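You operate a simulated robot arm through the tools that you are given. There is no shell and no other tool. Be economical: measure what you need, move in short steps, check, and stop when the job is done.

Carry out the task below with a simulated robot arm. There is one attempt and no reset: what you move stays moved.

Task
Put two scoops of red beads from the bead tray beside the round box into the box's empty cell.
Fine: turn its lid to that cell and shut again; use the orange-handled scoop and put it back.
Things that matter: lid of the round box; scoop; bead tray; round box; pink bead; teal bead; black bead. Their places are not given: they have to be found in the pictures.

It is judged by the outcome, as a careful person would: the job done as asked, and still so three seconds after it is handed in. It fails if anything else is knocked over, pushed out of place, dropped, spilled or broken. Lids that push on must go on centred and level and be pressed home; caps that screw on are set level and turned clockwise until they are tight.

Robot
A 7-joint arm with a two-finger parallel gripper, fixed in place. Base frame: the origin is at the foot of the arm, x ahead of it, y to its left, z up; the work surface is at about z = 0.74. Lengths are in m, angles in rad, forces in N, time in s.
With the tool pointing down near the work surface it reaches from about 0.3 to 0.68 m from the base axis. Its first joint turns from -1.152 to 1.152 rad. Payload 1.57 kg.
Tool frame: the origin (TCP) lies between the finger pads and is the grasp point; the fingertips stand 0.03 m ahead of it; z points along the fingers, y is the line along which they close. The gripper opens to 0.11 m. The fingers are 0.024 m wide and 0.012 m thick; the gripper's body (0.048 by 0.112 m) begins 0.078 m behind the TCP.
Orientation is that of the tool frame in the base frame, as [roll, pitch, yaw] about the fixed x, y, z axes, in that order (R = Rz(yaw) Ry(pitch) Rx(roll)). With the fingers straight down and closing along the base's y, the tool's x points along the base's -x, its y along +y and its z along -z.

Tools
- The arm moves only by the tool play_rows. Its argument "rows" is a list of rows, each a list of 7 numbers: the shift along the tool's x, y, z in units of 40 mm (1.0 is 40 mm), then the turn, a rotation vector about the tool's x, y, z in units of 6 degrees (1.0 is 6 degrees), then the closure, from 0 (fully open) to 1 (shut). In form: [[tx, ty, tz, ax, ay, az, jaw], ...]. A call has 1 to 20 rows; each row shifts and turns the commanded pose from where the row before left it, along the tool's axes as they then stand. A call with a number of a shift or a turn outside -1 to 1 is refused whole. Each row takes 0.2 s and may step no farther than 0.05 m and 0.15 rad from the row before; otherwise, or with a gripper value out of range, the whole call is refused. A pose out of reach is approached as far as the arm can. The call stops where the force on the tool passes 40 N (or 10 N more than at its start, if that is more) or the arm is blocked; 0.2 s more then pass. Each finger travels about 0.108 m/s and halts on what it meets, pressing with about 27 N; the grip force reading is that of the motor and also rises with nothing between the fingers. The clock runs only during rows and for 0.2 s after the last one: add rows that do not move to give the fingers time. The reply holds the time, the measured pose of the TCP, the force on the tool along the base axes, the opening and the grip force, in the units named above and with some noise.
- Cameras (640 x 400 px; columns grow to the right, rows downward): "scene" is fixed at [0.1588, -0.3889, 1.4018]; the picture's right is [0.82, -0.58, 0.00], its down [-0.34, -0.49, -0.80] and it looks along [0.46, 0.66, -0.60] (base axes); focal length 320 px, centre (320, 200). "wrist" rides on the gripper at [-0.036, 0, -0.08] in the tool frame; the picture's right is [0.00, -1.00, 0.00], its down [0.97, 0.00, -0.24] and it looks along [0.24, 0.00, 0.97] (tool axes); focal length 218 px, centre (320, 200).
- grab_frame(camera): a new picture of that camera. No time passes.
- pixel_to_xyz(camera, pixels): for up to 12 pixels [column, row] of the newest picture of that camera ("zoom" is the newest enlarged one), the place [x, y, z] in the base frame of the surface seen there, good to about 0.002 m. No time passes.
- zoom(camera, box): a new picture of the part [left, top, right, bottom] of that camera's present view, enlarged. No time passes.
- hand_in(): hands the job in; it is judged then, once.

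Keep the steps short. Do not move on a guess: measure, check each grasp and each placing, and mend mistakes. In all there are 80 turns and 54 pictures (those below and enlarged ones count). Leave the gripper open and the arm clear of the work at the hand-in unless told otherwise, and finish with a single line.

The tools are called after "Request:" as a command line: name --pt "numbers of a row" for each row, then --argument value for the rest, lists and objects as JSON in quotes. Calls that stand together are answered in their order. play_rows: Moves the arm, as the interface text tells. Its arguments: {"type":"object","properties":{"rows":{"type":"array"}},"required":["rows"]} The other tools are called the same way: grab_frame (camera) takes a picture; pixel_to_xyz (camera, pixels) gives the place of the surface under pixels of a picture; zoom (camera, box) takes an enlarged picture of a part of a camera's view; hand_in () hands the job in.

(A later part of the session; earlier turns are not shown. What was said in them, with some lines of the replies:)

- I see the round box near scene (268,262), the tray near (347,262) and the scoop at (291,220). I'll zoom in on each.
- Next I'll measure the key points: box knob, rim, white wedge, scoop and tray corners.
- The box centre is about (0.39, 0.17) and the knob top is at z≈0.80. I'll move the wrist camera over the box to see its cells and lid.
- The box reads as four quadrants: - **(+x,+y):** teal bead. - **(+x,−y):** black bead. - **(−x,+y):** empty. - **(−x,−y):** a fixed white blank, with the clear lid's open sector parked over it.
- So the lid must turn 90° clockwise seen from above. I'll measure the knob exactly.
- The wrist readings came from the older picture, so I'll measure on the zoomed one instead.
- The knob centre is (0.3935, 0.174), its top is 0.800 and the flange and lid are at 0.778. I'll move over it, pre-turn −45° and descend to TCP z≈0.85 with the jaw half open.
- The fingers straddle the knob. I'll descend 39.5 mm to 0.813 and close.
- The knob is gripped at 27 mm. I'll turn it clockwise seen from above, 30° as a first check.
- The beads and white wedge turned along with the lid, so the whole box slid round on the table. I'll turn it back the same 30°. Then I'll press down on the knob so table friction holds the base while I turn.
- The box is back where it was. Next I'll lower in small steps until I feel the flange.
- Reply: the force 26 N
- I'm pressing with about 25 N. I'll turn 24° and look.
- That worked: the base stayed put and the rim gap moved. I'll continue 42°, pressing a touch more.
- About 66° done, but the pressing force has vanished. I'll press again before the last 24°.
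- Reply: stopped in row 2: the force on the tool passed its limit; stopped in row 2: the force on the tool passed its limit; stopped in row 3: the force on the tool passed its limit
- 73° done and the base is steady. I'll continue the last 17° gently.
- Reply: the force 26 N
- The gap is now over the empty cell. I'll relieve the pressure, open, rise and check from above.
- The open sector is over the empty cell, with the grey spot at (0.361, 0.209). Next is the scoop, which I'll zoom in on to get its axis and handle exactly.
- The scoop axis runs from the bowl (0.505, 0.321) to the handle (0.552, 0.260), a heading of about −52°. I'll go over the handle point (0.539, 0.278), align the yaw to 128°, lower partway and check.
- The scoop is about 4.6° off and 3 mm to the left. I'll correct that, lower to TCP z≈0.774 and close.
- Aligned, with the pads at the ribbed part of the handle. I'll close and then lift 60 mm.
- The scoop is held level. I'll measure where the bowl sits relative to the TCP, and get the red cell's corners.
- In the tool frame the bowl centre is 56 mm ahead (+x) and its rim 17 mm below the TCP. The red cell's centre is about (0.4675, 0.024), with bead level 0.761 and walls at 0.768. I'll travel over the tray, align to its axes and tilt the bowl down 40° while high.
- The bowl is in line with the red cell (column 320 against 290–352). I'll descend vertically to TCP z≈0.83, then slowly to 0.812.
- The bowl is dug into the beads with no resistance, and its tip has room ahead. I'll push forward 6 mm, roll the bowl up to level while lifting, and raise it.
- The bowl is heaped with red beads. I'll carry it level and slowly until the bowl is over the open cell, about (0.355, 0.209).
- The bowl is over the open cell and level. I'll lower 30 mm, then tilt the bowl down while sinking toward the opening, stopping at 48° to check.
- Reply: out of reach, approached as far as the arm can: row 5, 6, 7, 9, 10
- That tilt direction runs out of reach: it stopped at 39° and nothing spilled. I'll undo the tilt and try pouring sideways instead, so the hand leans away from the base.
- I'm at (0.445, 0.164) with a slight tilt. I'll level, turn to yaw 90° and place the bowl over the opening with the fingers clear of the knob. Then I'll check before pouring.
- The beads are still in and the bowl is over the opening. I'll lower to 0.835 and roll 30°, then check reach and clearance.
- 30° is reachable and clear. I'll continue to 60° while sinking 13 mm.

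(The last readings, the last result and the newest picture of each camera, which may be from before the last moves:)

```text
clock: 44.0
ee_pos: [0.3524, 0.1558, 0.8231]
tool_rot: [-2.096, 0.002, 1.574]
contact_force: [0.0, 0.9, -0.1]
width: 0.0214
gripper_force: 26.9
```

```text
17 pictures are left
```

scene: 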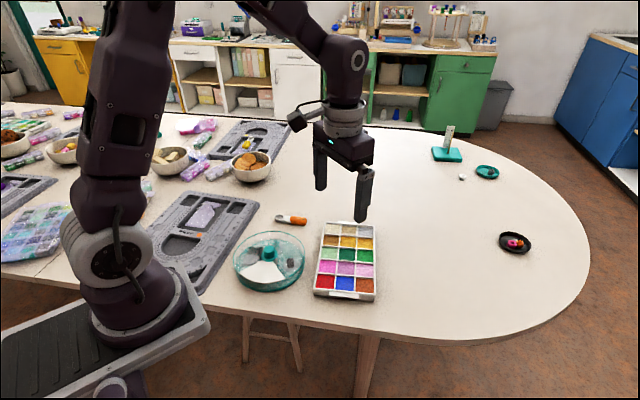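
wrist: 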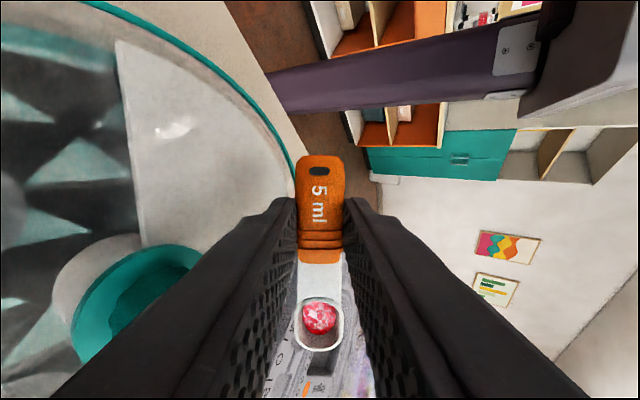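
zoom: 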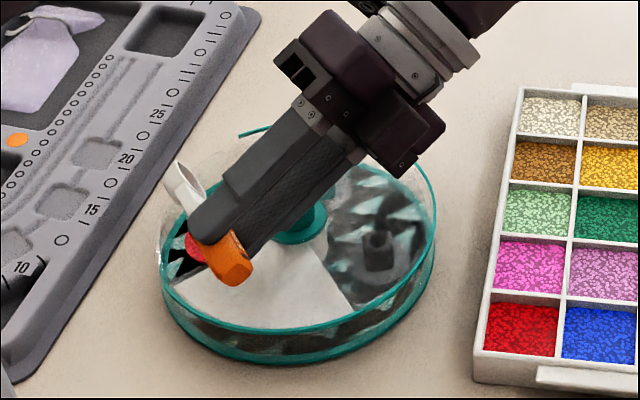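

Some beads have already dropped into the cell and the bowl still holds some. I'll roll on to 84° while rising a little to keep the hand clear of the lid.

Request:
play_rows --pt "0 -0.108 -0.063 1 0 0 0.95" --pt "0 -0.114 -0.05 1 0 0 0.95" --pt "0 0 0 0 0 0 0.95" --pt "0 -0.285 -0.093 1 0 0 0.95" --pt "0 -0.342 -0.073 1 0 0 0.95" --pt "0 0 0 0 0 0 0.95" --pt "0 0 0 0 0 0 0.95"

Request:
grab_frame --camera "wrist"

```text
clock: 45.6
ee_pos: [0.3485, 0.1582, 0.854]
tool_rot: [-1.694, 0.005, 1.576]
contact_force: [-0.6, -0.3, 0.7]
width: 0.0212
gripper_force: 26.8
out of reach, approached as far as the arm can: row 5
```

```text
16 pictures are left
```

wrist: 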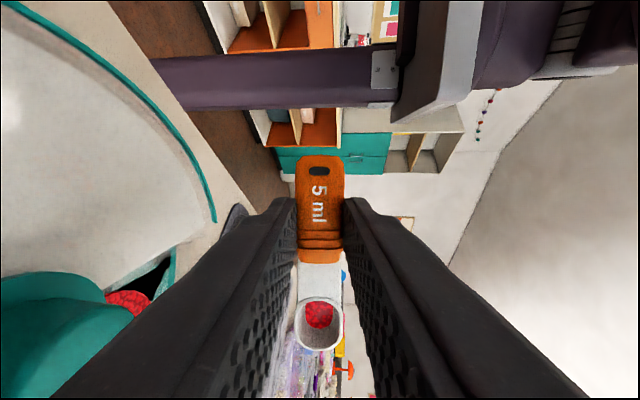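

A few beads remain at about 83°. I'll wait in place to see whether they keep running out.

Request:
play_rows --pt "0 0 0 0 0 0 0.95" --pt "0 0 0 0 0 0 0.95" --pt "0 0 0 0 0 0 0.95" --pt "0 0 0 0 0 0 0.95" --pt "0 0 0 0 0 0 0.95" --pt "0 0 0 0 0 0 0.95" --pt "0 0 0 0 0 0 0.95" --pt "0 0 0 0 0 0 0.95" --pt "0 0 0 0 0 0 0.95" --pt "0 0 0 0 0 0 0.95"

Request:
zoom --camera "wrist" --box '[270, 270, 370, 370]'

```text
clock: 47.8
ee_pos: [0.35, 0.1569, 0.8549]
tool_rot: [-1.695, 0.004, 1.574]
contact_force: [0.5, -0.4, 0.5]
width: 0.0215
gripper_force: 27.0
```

```text
4.00 times, centred on (320, 320) of wrist
```

zoom: 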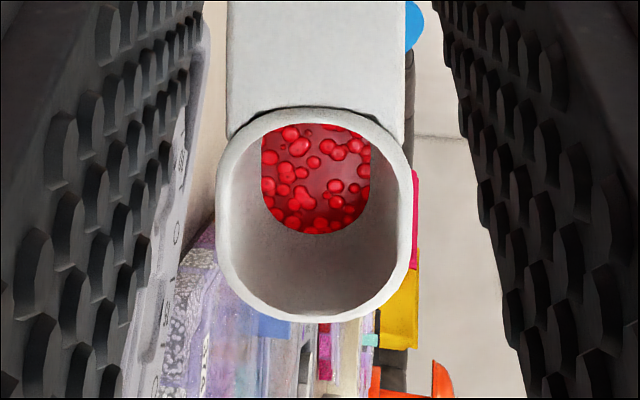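

A thin layer stays in the bowl, so it needs more than 90°. The reach limit may ease if the hand leans radially. I'll swing 24° about the vertical, shift 20 mm to keep the bowl over the opening, and roll further.

Request:
play_rows --pt "0 -0.06 -0.12 0 -1 0 0.95" --pt "0 -0.06 -0.12 0 -1 0 0.95" --pt "0 -0.06 -0.12 0 -1 0 0.95" --pt "0 -0.06 -0.12 0 -1 0 0.95" --pt "0 0 0 0 0 0 0.95" --pt "0 0 0 1 0 0 0.95" --pt "0 0 0 1 0 0 0.95" --pt "0 0 0 0 0 0 0.95"

Request:
zoom --camera "scene" --box '[220, 190, 330, 290]'

```text
clock: 49.6
ee_pos: [0.3501, 0.1572, 0.855]
tool_rot: [-1.697, 0.001, 1.574]
contact_force: [0.4, 0.5, 0.0]
width: 0.0215
gripper_force: 26.9
out of reach, approached as far as the arm can: row 1, 2, 3, 4, 6, 7
```

```text
4.00 times, centred on (275, 240) of scene
```

zoom: 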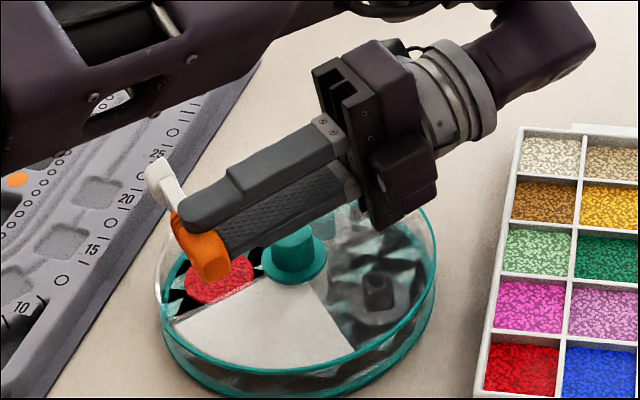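

The arm is at a limit here. I'll raise 30 mm to unfold it a little and roll further, with the bowl still above the opening.

Request:
play_rows --pt "0 -0.4 0 0 0 0 0.95" --pt "0 -0.4 -0.2 0 0 0 0.95" --pt "0 0 0 1 0 0 0.95" --pt "0 0 0 1 0 0 0.95" --pt "0 0 0 1 0 0 0.95" --pt "0 0 0 0 0 0 0.95"

```text
clock: 51.0
ee_pos: [0.3546, 0.1566, 0.8885]
tool_rot: [-1.694, 0.003, 1.575]
contact_force: [-0.3, 0.3, 0.0]
width: 0.0216
gripper_force: 26.4
out of reach, approached as far as the arm can: row 3, 4, 5
```

The roll is stuck at exactly 83°, which looks like a joint limit. I'll swing the lean the other way about the vertical, shift to keep the bowl over the opening, and try rolling again.

Request:
play_rows --pt "0 0 0.15 0 1 0 0.95" --pt "0 0 0.15 0 1 0 0.95" --pt "0 0 0.15 0 1 0 0.95" --pt "0 0 0.1 0 1 0 0.95" --pt "0 0 0 1 0 0 0.95" --pt "0 0 0 1 0 0 0.95" --pt "0 0 0 1 0 0 0.95" --pt "0 0 0 0 0 0 0.95"

Request:
zoom --camera "wrist" --box '[270, 270, 370, 370]'

```text
clock: 52.8
ee_pos: [0.3316, 0.1605, 0.8852]
tool_rot: [-1.369, -0.047, 1.159]
contact_force: [-0.6, -0.8, -0.2]
width: 0.0212
gripper_force: 26.9
```

```text
4.00 times, centred on (320, 320) of wrist
```

zoom: 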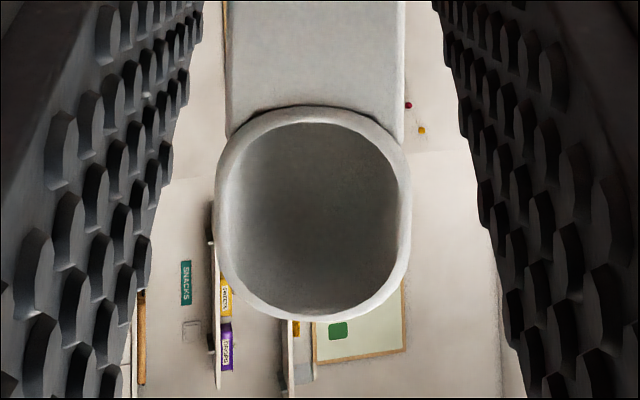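

The bowl is empty. I'll roll back to level in place, then check the cell for the beads and any spill.

Request:
play_rows --pt "0 0 0 -1 0 0 0.95" --pt "0 0 0 -1 0 0 0.95" --pt "0 0 0 -1 0 0 0.95" --pt "0 0 0 -1 0 0 0.95" --pt "0 0 0 -1 0 0 0.95" --pt "0 0 0 -1 0 0 0.95" --pt "0 0 0 -1 0 0 0.95" --pt "0 0 0 -1 0 0 0.95" --pt "0 0 0 -1 0 0 0.95" --pt "0 0 0 -1 0 0 0.95" --pt "0 0 0 -1 0 0 0.95" --pt "0 0 0 -1 0 0 0.95" --pt "0 0 0 -1 0 0 0.95" --pt "0 0 0 -1 0 0 0.95" --pt "0 0 0 -1 0 0 0.95" --pt "0 0 0 -1 0 0 0.95" --pt "0 0 0 -0.93 0 0 0.95" --pt "0 0 0 0 0 0 0.95"

Request:
zoom --camera "scene" --box '[220, 200, 380, 300]'

```text
clock: 56.6
ee_pos: [0.3317, 0.161, 0.8854]
tool_rot: [3.137, -0.048, 1.158]
contact_force: [-0.3, -0.2, -0.6]
width: 0.0211
gripper_force: 27.2
```

```text
4.00 times, centred on (300, 250) of scene
```

zoom: 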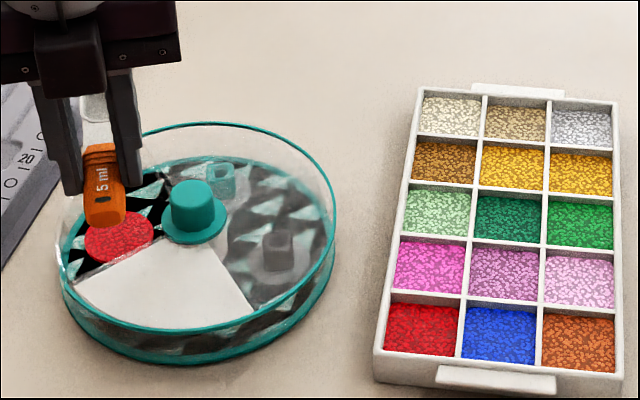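

The first scoop is in the cell with no spill. For the second I'll come to the red cell along the tray's long axis (yaw 47.5°), with the handle off the tray's end, and tilt the bowl down 40° while high.

Request:
play_rows --pt "-0.431 0.699 0 0 0 0 0.95" --pt "-0.431 0.699 0 0 0 0 0.95" --pt "-0.431 0.699 0 0 0 0 0.95" --pt "-0.431 0.699 0 0 0 0 0.95" --pt "-0.431 0.699 0 0 0 0 0.95" --pt "-0.431 0.699 0 0 0 0 0.95" --pt "0 0 0 0 -0.46 0 0.95" --pt "0 0 0 0 0 0.79 0.95" --pt "0 0 0 0 0 0.79 0.95" --pt "0 0 0 0 0 0.79 0.95" --pt "0 0 0 0 0 0.78 0.95" --pt "0 0 0 0 -1 0 0.95" --pt "0 0 0 0 -1 0 0.95" --pt "0 0 0 0 -1 0 0.95" --pt "0 0 0 0 -1 0 0.95" --pt "0 0 0 0 -1 0 0.95" --pt "0 0 0 0 -1 0 0.95" --pt "0 0 0 0 -0.67 0 0.95" --pt "0 0 0 0 0 0 0.95"

Request:
grab_frame --camera "wrist"

```text
clock: 60.6
ee_pos: [0.4435, -0.0015, 0.8808]
tool_rot: [3.138, 0.7, 0.827]
contact_force: [-1.4, -0.1, -0.9]
width: 0.0213
gripper_force: 27.0
```

```text
11 pictures are left
```

wrist: 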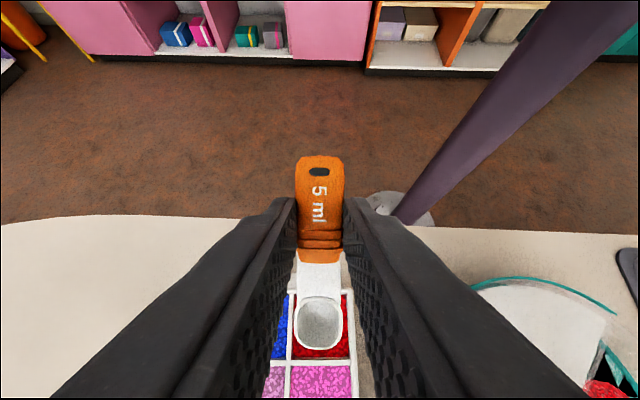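

Aligned within 2 mm, and I'll correct that. Then I'll repeat the same dip, push and level motion as before.

Request:
play_rows --pt "0.256 -0.04 0.307 0 0 0 0.95" --pt "0.256 0 0.307 0 0 0 0.95" --pt "0.256 0 0.307 0 0 0 0.95" --pt "0.13 0 0.155 0 0 0 0.95" --pt "0.13 0 0.155 0 0 0 0.95" --pt "0.09 0 0.106 0 0 0 0.95" --pt "0 0 0 0 0 0 0.95"

```text
clock: 62.2
ee_pos: [0.4434, -0.0001, 0.8115]
tool_rot: [3.137, 0.699, 0.827]
contact_force: [3.0, 3.4, 13.4]
width: 0.0212
gripper_force: 27.0
```

13 N upward: the shank is probably resting on the end wall. I'll ease up 2 mm and forward 4 mm.

Request:
play_rows --pt "-0.032 0 -0.038 0 0 0 0.95" --pt "0.077 0 -0.064 0 0 0 0.95" --pt "0 0 0 0 0 0 0.95"

Request:
zoom --camera "wrist" --box '[260, 240, 380, 380]'

```text
clock: 63.0
ee_pos: [0.4462, 0.0021, 0.8134]
tool_rot: [3.139, 0.699, 0.827]
contact_force: [-0.4, 0.8, 0.8]
width: 0.0216
gripper_force: 26.6
```

```text
2.86 times, centred on (320, 310) of wrist
```

zoom: 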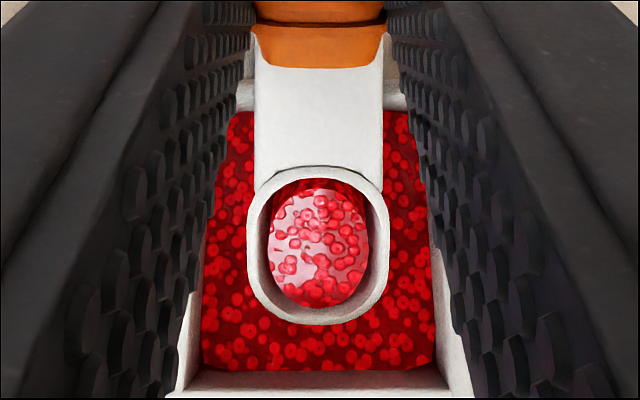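

Contact cleared and the bowl is partly filled. I'll go forward 3 mm and down 3 mm, then level while lifting.

Request:
play_rows --pt "0.057 0 -0.048 0 0 0 0.95" --pt "0.048 0 0.057 0 0 0 0.95" --pt "0 0 0 0 0 0 0.95"

```text
clock: 63.8
ee_pos: [0.4488, 0.0032, 0.8114]
tool_rot: [3.136, 0.698, 0.827]
contact_force: [-0.4, 1.3, 11.3]
width: 0.0213
gripper_force: 27.0
```

A light contact again, likely the cell floor. I'll raise slightly and do the levelling lift.

Request:
play_rows --pt "-0.016 0 -0.019 0 0 0 0.95" --pt "-0.086 0 0.093 0 1 0 0.95" --pt "-0.0935 0 0.067 0 1 0 0.95" --pt "-0.108 0 0.018 0 1 0 0.95" --pt "-0.094 0 0.011 0 1 0 0.95" --pt "-0.079 0 0.006 0 1 0 0.95" --pt "-0.064 0 0.002 0 1 0 0.95" --pt "-0.034 0 -0.055 0 0.68 0 0.95" --pt "0 0 -0.3 0 0 0 0.95" --pt "0 0 -0.5 0 0 0 0.95" --pt "0 0 -0.5 0 0 0 0.95" --pt "0 0 0 0 0 0 0.95"

Request:
grab_frame --camera "wrist"

```text
clock: 66.4
ee_pos: [0.4319, -0.0132, 0.8693]
tool_rot: [3.14, -0.002, 0.83]
contact_force: [0.2, -0.4, -0.4]
width: 0.0213
gripper_force: 27.4
```

```text
9 pictures are left
```

wrist: 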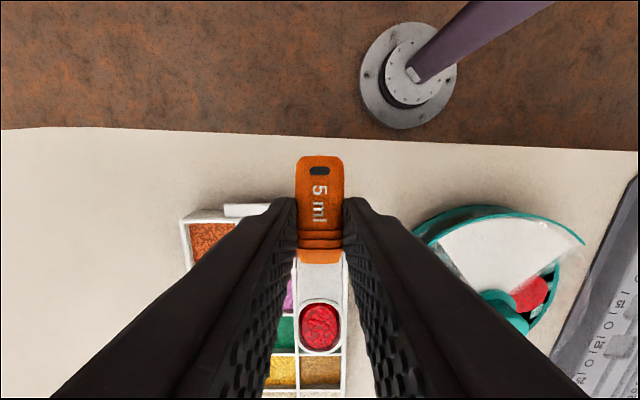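

The second scoop is full. I'll carry it level to the pouring spot and turn to yaw 66°.

Request:
play_rows --pt "0.06 -0.2 0 0 0 0 0.95" --pt "0.12 -0.38 0 0 0 0 0.95" --pt "0.152 -0.478 0 0 0 0 0.95" --pt "0.152 -0.478 0 0 0 0 0.95" --pt "0.152 -0.478 0 0 0 0 0.95" --pt "0.152 -0.478 0 0 0 0 0.95" --pt "0.152 -0.478 0 0 0 0 0.95" --pt "0.152 -0.478 0 0 0 0 0.95" --pt "0.152 -0.478 0 0 0 0 0.95" --pt "0.13 -0.42 0 0 0 0 0.95" --pt "0.09 -0.3 0 0 0 0 0.95" --pt "0.05 -0.13 0 0 0 0 0.95" --pt "0 0 0 0 0 -0.79 0.95" --pt "0 0 0 0 0 -0.79 0.95" --pt "0 0 0 0 0 -0.79 0.95" --pt "0 0 0 0 0 -0.78 0.95" --pt "0 0 0 0 0 0 0.95"

```text
clock: 70.0
ee_pos: [0.3315, 0.1604, 0.8672]
tool_rot: [3.138, 0.0, 1.16]
contact_force: [0.1, -0.5, -0.3]
width: 0.0213
gripper_force: 26.9
```

I'm exactly at the pouring spot. I'll lower to about 0.835 and roll to 60°.

Request:
play_rows --pt "0 0 0.4 0 0 0 0.95" --pt "0 0 0.4 0 0 0 0.95" --pt "0 0 0 1 0 0 0.95" --pt "0 0 0 1 0 0 0.95" --pt "0 0 0 1 0 0 0.95" --pt "0 0 0 1 0 0 0.95" --pt "0 0 0 1 0 0 0.95" --pt "0 0.033 0.05 1 0 0 0.95" --pt "0 0.035 0.045 1 0 0 0.95" --pt "0 0.035 0.04 1 0 0 0.95" --pt "0 0.04 0.04 1 0 0 0.95" --pt "0 0 0 1 0 0 0.95" --pt "0 0 0 0 0 0 0.95" --pt "0 0 0 0 0 0 0.95"

```text
clock: 73.0
ee_pos: [0.3324, 0.1609, 0.8261]
tool_rot: [-2.096, -0.001, 1.158]
contact_force: [0.2, 0.0, 0.3]
width: 0.0216
gripper_force: 27.0
```

Continuing the roll to 102° while rising to 0.88.

Request:
play_rows --pt "0 -0.173 -0.1 1 0 0 0.95" --pt "0 -0.183 -0.081 1 0 0 0.95" --pt "0 -0.19 -0.062 1 0 0 0.95" --pt "0 -0.196 -0.042 1 0 0 0.95" --pt "0 -0.2 -0.02 1 0 0 0.95" --pt "0 -0.2 0 1 0 0 0.95" --pt "0 -0.2 0.02 1 0 0 0.95" --pt "0 0 0 0 0 0 0.95" --pt "0 0 0 0 0 0 0.95" --pt "0 0 0 0 0 0 0.95"

Request:
grab_frame --camera "wrist"

```text
clock: 75.2
ee_pos: [0.3298, 0.1606, 0.8815]
tool_rot: [-1.364, 0.001, 1.158]
contact_force: [1.0, 0.2, 0.5]
width: 0.0214
gripper_force: 26.8
```

```text
8 pictures are left
```

wrist: 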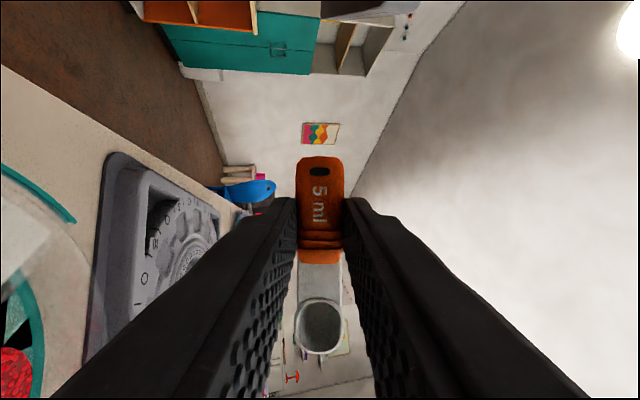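

Empty again. I'll roll back to level.

Request:
play_rows --pt "0 0 0 -1 0 0 0.95" --pt "0 0 0 -1 0 0 0.95" --pt "0 0 0 -1 0 0 0.95" --pt "0 0 0 -1 0 0 0.95" --pt "0 0 0 -1 0 0 0.95" --pt "0 0 0 -1 0 0 0.95" --pt "0 0 0 -1 0 0 0.95" --pt "0 0 0 -1 0 0 0.95" --pt "0 0 0 -1 0 0 0.95" --pt "0 0 0 -1 0 0 0.95" --pt "0 0 0 -1 0 0 0.95" --pt "0 0 0 -1 0 0 0.95" --pt "0 0 0 -1 0 0 0.95" --pt "0 0 0 -1 0 0 0.95" --pt "0 0 0 -1 0 0 0.95" --pt "0 0 0 -1 0 0 0.95" --pt "0 0 0 -1 0 0 0.95" --pt "0 0 0 0 0 0 0.95"

```text
clock: 79.0
ee_pos: [0.3322, 0.1618, 0.8834]
tool_rot: [3.136, 0.0, 1.158]
contact_force: [-0.1, -0.6, -0.4]
width: 0.0213
gripper_force: 26.9
```

Level. I'll carry the scoop back above its pick-up spot and turn to its original heading (yaw 2.312).

Request:
play_rows --pt "0.681 0.515 0 0 0 0 0.95" --pt "0.681 0.515 0 0 0 0 0.95" --pt "0.681 0.515 0 0 0 0 0.95" --pt "0.681 0.515 0 0 0 0 0.95" --pt "0.681 0.515 0 0 0 0 0.95" --pt "0.681 0.515 0 0 0 0 0.95" --pt "0.681 0.515 0 0 0 0 0.95" --pt "0 0 0 0 0 -0.92 0.95" --pt "0 0 0 0 0 -0.92 0.95" --pt "0 0 0 0 0 -0.92 0.95" --pt "0 0 0 0 0 -0.92 0.95" --pt "0 0 0 0 0 -0.92 0.95" --pt "0 0 0 0 0 -0.92 0.95" --pt "0 0 0 0 0 -0.92 0.95" --pt "0 0 0 0 0 -0.92 0.95" --pt "0 0 0 0 0 -0.92 0.95" --pt "0 0 0 0 0 -0.92 0.95" --pt "0 0 0 0 0 -0.92 0.95" --pt "0 0 0 0 0 -0.9 0.95" --pt "0 0 0 0 0 0 0.95"

```text
clock: 83.2
ee_pos: [0.5393, 0.2774, 0.883]
tool_rot: [3.139, 0.004, 2.313]
contact_force: [0.6, -0.5, -0.3]
width: 0.0215
gripper_force: 27.3
```

Correct pose. I'll lower 107 mm, slowing near the table, to TCP z≈0.776.

Request:
play_rows --pt "0 0.02 0.8 0 0 0 0.95" --pt "0 0 0.8 0 0 0 0.95" --pt "0 0 0.6 0 0 0 0.95" --pt "0 0 0.3 0 0 0 0.95" --pt "0 0 0.12 0 0 0 0.95" --pt "0 0 0.05 0 0 0 0.95" --pt "0 0 0 0 0 0 0.95"

```text
clock: 84.8
ee_pos: [0.5424, 0.2779, 0.7788]
tool_rot: [3.134, 0.004, 2.313]
contact_force: [-2.3, -2.0, 25.2]
width: 0.0211
gripper_force: 27.2
```

25 N: the scoop is on the table, slightly lower in the grip than before. I'll ease up about 1 mm and open gently.

Request:
play_rows --pt "0 0 -0.03 0 0 0 0.95" --pt "0 0 0 0 0 0 0.9"

```text
clock: 85.4
ee_pos: [0.5409, 0.2772, 0.7776]
tool_rot: [3.138, 0.002, 2.312]
contact_force: [3.0, 2.4, 15.1]
width: 0.0213
gripper_force: 27.3
```

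Request:
play_rows --pt "0 0 -0.025 0 0 0 0.9" --pt "0 0 0 0 0 0 0.75" --pt "0 0 0 0 0 0 0.6" --pt "0 0 0 0 0 0 0.4" --pt "0 0 0 0 0 0 0.4" --pt "0 0 0 0 0 0 0.4" --pt "0 0 -0.4 0 0 0 0.4" --pt "0 0 -1 0 0 0 0.4" --pt "0 0 -1 0 0 0 0.4" --pt "0 0 -1 0 0 0 0.4"

Request:
grab_frame --camera "wrist"

```text
clock: 87.6
ee_pos: [0.5393, 0.277, 0.9125]
tool_rot: [3.14, 0.002, 2.312]
contact_force: [0.3, 0.8, -0.3]
width: 0.0658
gripper_force: 0.1
```

```text
7 pictures are left
```

wrist: 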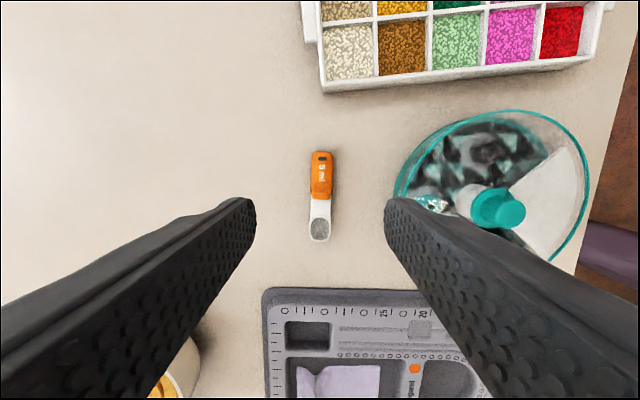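

The scoop is back and level. Next I'll measure the knob again and go shut the lid.

Request:
pixel_to_xyz --camera "wrist" --pixels '[[509, 213], [500, 213], [518, 213], [509, 204], [509, 222], [321, 228], [322, 160]]'

```text
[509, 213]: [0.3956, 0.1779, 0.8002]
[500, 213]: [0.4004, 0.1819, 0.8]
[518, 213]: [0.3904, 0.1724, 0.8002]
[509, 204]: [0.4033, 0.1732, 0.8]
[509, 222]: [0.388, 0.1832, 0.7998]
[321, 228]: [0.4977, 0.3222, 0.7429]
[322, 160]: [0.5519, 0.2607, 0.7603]
```

Request:
play_rows --pt "0.112 -0.894 0 0 0 0 0.4" --pt "0.112 -0.894 0 0 0 0 0.5" --pt "0.112 -0.894 0 0 0 0 0.5" --pt "0.112 -0.894 0 0 0 0 0.5" --pt "0.112 -0.894 0 0 0 0 0.5" --pt "0 0 0.8 0 0 0 0.5" --pt "0 0 0.7 0 0 0 0.5" --pt "0 0 0 0 0 0 0.5"

Request:
grab_frame --camera "wrist"

```text
clock: 89.4
ee_pos: [0.3919, 0.1735, 0.8551]
tool_rot: [3.14, 0.003, 2.314]
contact_force: [0.2, -0.4, 0.3]
width: 0.0551
gripper_force: 0.0
```

```text
6 pictures are left
```

wrist: 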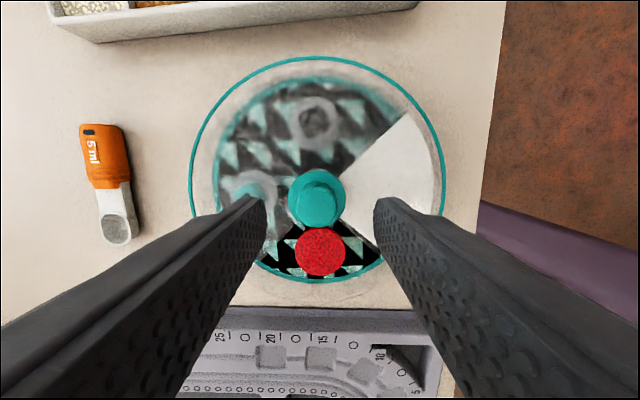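

The red beads sit in the cell with no strays. I'll lower onto the knob and grip.

Request:
play_rows --pt "0 0 0.5 0 0 0 0.5" --pt "0 0 0.52 0 0 0 0.5" --pt "0 0 0 0 0 0 0.75" --pt "0 0 0 0 0 0 0.85" --pt "0 0 0 0 0 0 0.9" --pt "0 0 0 0 0 0 0.9"

Request:
play_rows --pt "0 0 0.06 0 0 0 0.9" --pt "0 0 0.06 0 0 0 0.9" --pt "0 0 0 0 0 0 0.9"

```text
clock: 90.8
ee_pos: [0.3925, 0.1739, 0.8129]
tool_rot: [3.141, 0.003, 2.312]
contact_force: [-0.2, 0.7, 0.1]
width: 0.027
gripper_force: 27.2
```

```text
clock: 91.6
ee_pos: [0.3939, 0.1736, 0.8107]
tool_rot: [3.139, 0.003, 2.313]
contact_force: [-3.2, -4.7, 24.1]
width: 0.027
gripper_force: 27.7
```

Pressing at 24 N. I'll turn counter-clockwise in stages, watching the pressure.

Request:
play_rows --pt "0 0 0 0 0 -0.8 0.9" --pt "0 0 0 0 0 -0.8 0.9" --pt "0 0 0 0 0 -0.8 0.9" --pt "0 0 0 0 0 -0.8 0.9" --pt "0 0 0 0 0 -0.8 0.9"

```text
clock: 92.8
ee_pos: [0.3946, 0.1748, 0.8074]
tool_rot: [3.138, 0.003, 2.734]
contact_force: [-0.2, 15.9, 16.7]
width: 0.0274
gripper_force: 26.8
```

Request:
play_rows --pt "0 0 0.01 0 0 -0.8 0.9" --pt "0 0 0 0 0 -0.8 0.9" --pt "0 0 0 0 0 -0.8 0.9" --pt "0 0 0 0 0 -0.8 0.9"

Request:
zoom --camera "scene" --box '[225, 225, 313, 298]'

```text
clock: 93.4
ee_pos: [0.3938, 0.1733, 0.8086]
tool_rot: [3.139, 0.006, 2.873]
contact_force: [-1.9, 3.5, 4.2]
width: 0.0271
gripper_force: 26.6
stopped in row 2: the force on the tool passed its limit (the readings are from after the stop); the commanded pose is now the measured one
```

```text
5.48 times, centred on (269, 262) of scene
```

zoom: 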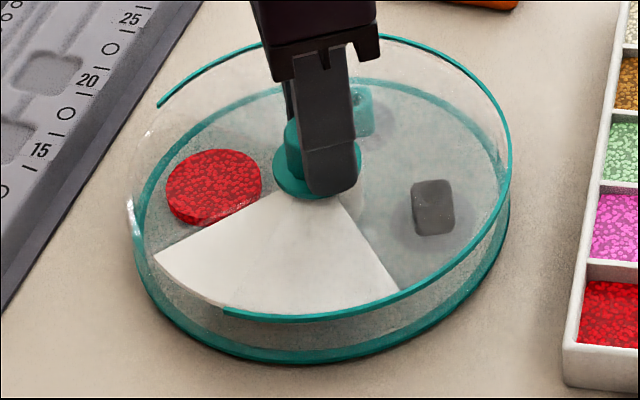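

32° done, the base is steady and 58° remain. I'll re-press slightly and continue.

Request:
play_rows --pt "0 0 0.025 0 0 0 0.9" --pt "0 0 0 0 0 -0.6 0.9" --pt "0 0 0 0 0 -0.6 0.9" --pt "0 0 0 0 0 -0.6 0.9" --pt "0 0 0 0 0 -0.6 0.9" --pt "0 0 0 0 0 -0.6 0.9"

```text
clock: 94.2
ee_pos: [0.3951, 0.1744, 0.8091]
tool_rot: [3.136, 0.006, 2.98]
contact_force: [-1.7, 0.2, 9.3]
width: 0.0271
gripper_force: 27.2
stopped in row 3: the force on the tool passed its limit (the readings are from after the stop); the commanded pose is now the measured one
```

Request:
play_rows --pt "0 0 0 0 0 -0.5 0.9" --pt "0 0 0 0 0 -0.5 0.9" --pt "0 0 0 0 0 -0.5 0.9" --pt "0 0 0 0 0 -0.5 0.9" --pt "0 0 0 0 0 -0.5 0.9" --pt "0 0 0 0 0 -0.5 0.9" --pt "0 0 0 0 0 -0.5 0.9" --pt "0 0 0 0 0 -0.5 0.9"

```text
clock: 94.9
ee_pos: [0.3938, 0.176, 0.8073]
tool_rot: [3.136, 0.007, 3.092]
contact_force: [-2.6, -0.7, 12.1]
width: 0.027
gripper_force: 27.1
stopped in row 3: the force on the tool passed its limit (the readings are from after the stop); the commanded pose is now the measured one
```

The force limit tripped again. I'll back off 0.4 mm and continue; 45° remain.

Request:
play_rows --pt "0 0 -0.01 0 0 -0.3 0.9" --pt "0 0 0 0 0 -0.5 0.9" --pt "0 0 0 0 0 -0.5 0.9" --pt "0 0 0 0 0 -0.5 0.9" --pt "0 0 0 0 0 -0.5 0.9" --pt "0 0 0 0 0 -0.5 0.9" --pt "0 0 0 0 0 -0.5 0.9" --pt "0 0 0 0 0 -0.5 0.9"

```text
clock: 96.7
ee_pos: [0.3954, 0.1759, 0.8078]
tool_rot: [3.139, 0.01, -2.794]
contact_force: [0.0, 0.8, 0.4]
width: 0.0272
gripper_force: 26.5
```

The pressure read zero at the end, so I'll check whether the base turned.

Request:
zoom --camera "scene" --box '[225, 225, 313, 298]'

```text
5.48 times, centred on (269, 262) of scene
```

zoom: 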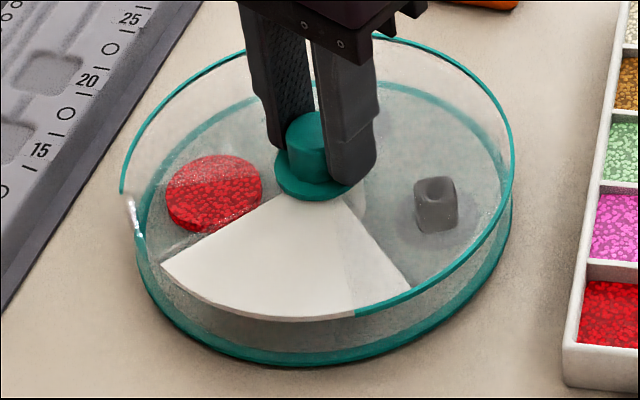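

The base barely moved and about 22° remain. I'll re-press and finish.

Request:
play_rows --pt "0 0 0.03 0 0 0 0.9" --pt "0 0 0.02 0 0 0 0.9" --pt "0 0 0 0 0 0 0.9"

```text
clock: 97.2
ee_pos: [0.3942, 0.1749, 0.8085]
tool_rot: [3.138, 0.008, -2.793]
contact_force: [-3.0, -1.6, 13.6]
width: 0.0271
gripper_force: 26.3
stopped in row 2: the force on the tool passed its limit (the readings are from after the stop); the commanded pose is now the measured one
```

Request:
play_rows --pt "0 0 0.005 0 0 -0.5 0.9" --pt "0 0 0 0 0 -0.5 0.9" --pt "0 0 0 0 0 -0.5 0.9" --pt "0 0 0 0 0 -0.5 0.9" --pt "0 0 0 0 0 -0.5 0.9" --pt "0 0 0 0 0 -0.5 0.9" --pt "0 0 0 0 0 -0.5 0.9" --pt "0 0 0 0 0 -0.25 0.9"

```text
clock: 99.0
ee_pos: [0.3946, 0.175, 0.8091]
tool_rot: [-3.141, 0.013, -2.4]
contact_force: [-10.6, 12.5, 25.4]
width: 0.0272
gripper_force: 26.5
```

Target angle reached. I'll relieve the pressure and look before releasing.

Request:
play_rows --pt "0 0 -0.04 0 0 0 0.9" --pt "0 0 0 0 0 0 0.9"

Request:
zoom --camera "scene" --box '[225, 225, 313, 298]'

```text
clock: 99.6
ee_pos: [0.3953, 0.1747, 0.8092]
tool_rot: [-3.139, 0.01, -2.4]
contact_force: [-0.5, -0.5, 0.1]
width: 0.027
gripper_force: 26.7
```

```text
5.48 times, centred on (269, 262) of scene
```

zoom: 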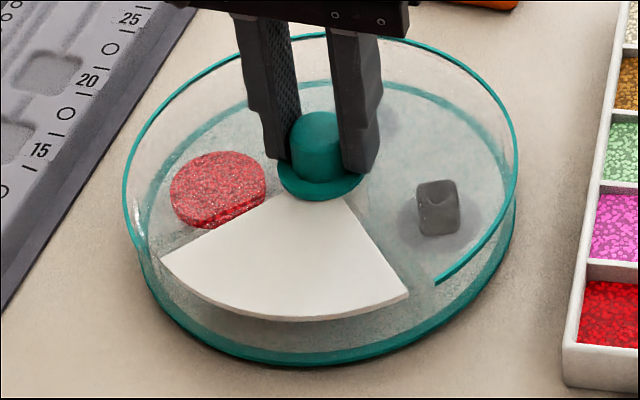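

This matches the starting picture: the rim gap sits exactly over the white blank. I'll release, rise and take a final look from above.

Request:
play_rows --pt "0 0 0 0 0 0 0.7" --pt "0 0 0 0 0 0 0.5" --pt "0 0 0 0 0 0 0.5" --pt "0 0 -1 0 0 0 0.4" --pt "0 0 -1 0 0 0 0.3" --pt "0 0 -1 0 0 0 0.2" --pt "0 0 -1 0 0 0 0" --pt "0 0 -1 0 0 0 0" --pt "0 0 -1 0 0 0 0"

Request:
grab_frame --camera "wrist"

```text
clock: 101.6
ee_pos: [0.3929, 0.1735, 1.0516]
tool_rot: [-3.141, 0.011, -2.402]
contact_force: [-0.7, 0.2, -0.1]
width: 0.1101
gripper_force: 0.0
```

```text
2 pictures are left
```

wrist: 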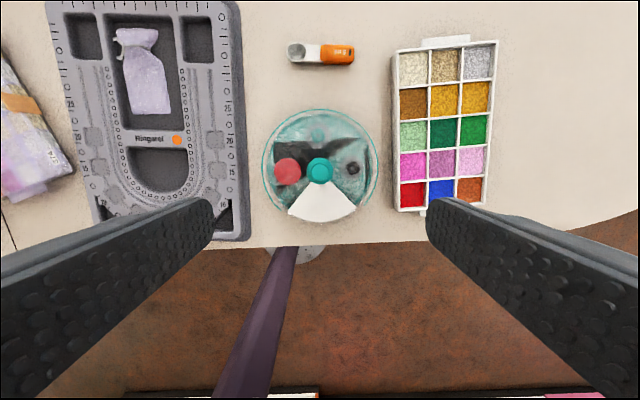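

Request:
zoom --camera "wrist" --box '[250, 100, 390, 230]'

```text
3.08 times, centred on (320, 165) of wrist
```

zoom: 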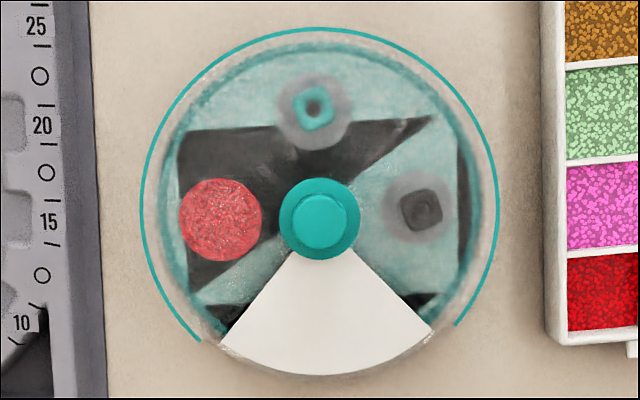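

The lid gap is centred on the white blank, both sitting at about 86° in the picture. The red beads are covered, the scoop is back, nothing is spilled, the gripper is open and the arm is clear. I'll hand in now.

Request:
hand_in

```text
The job is handed in.
```

Two scoops of red beads are in the box's formerly empty cell, the lid is turned back shut over the blank, and the orange-handled scoop is back in its place with no spill seen.
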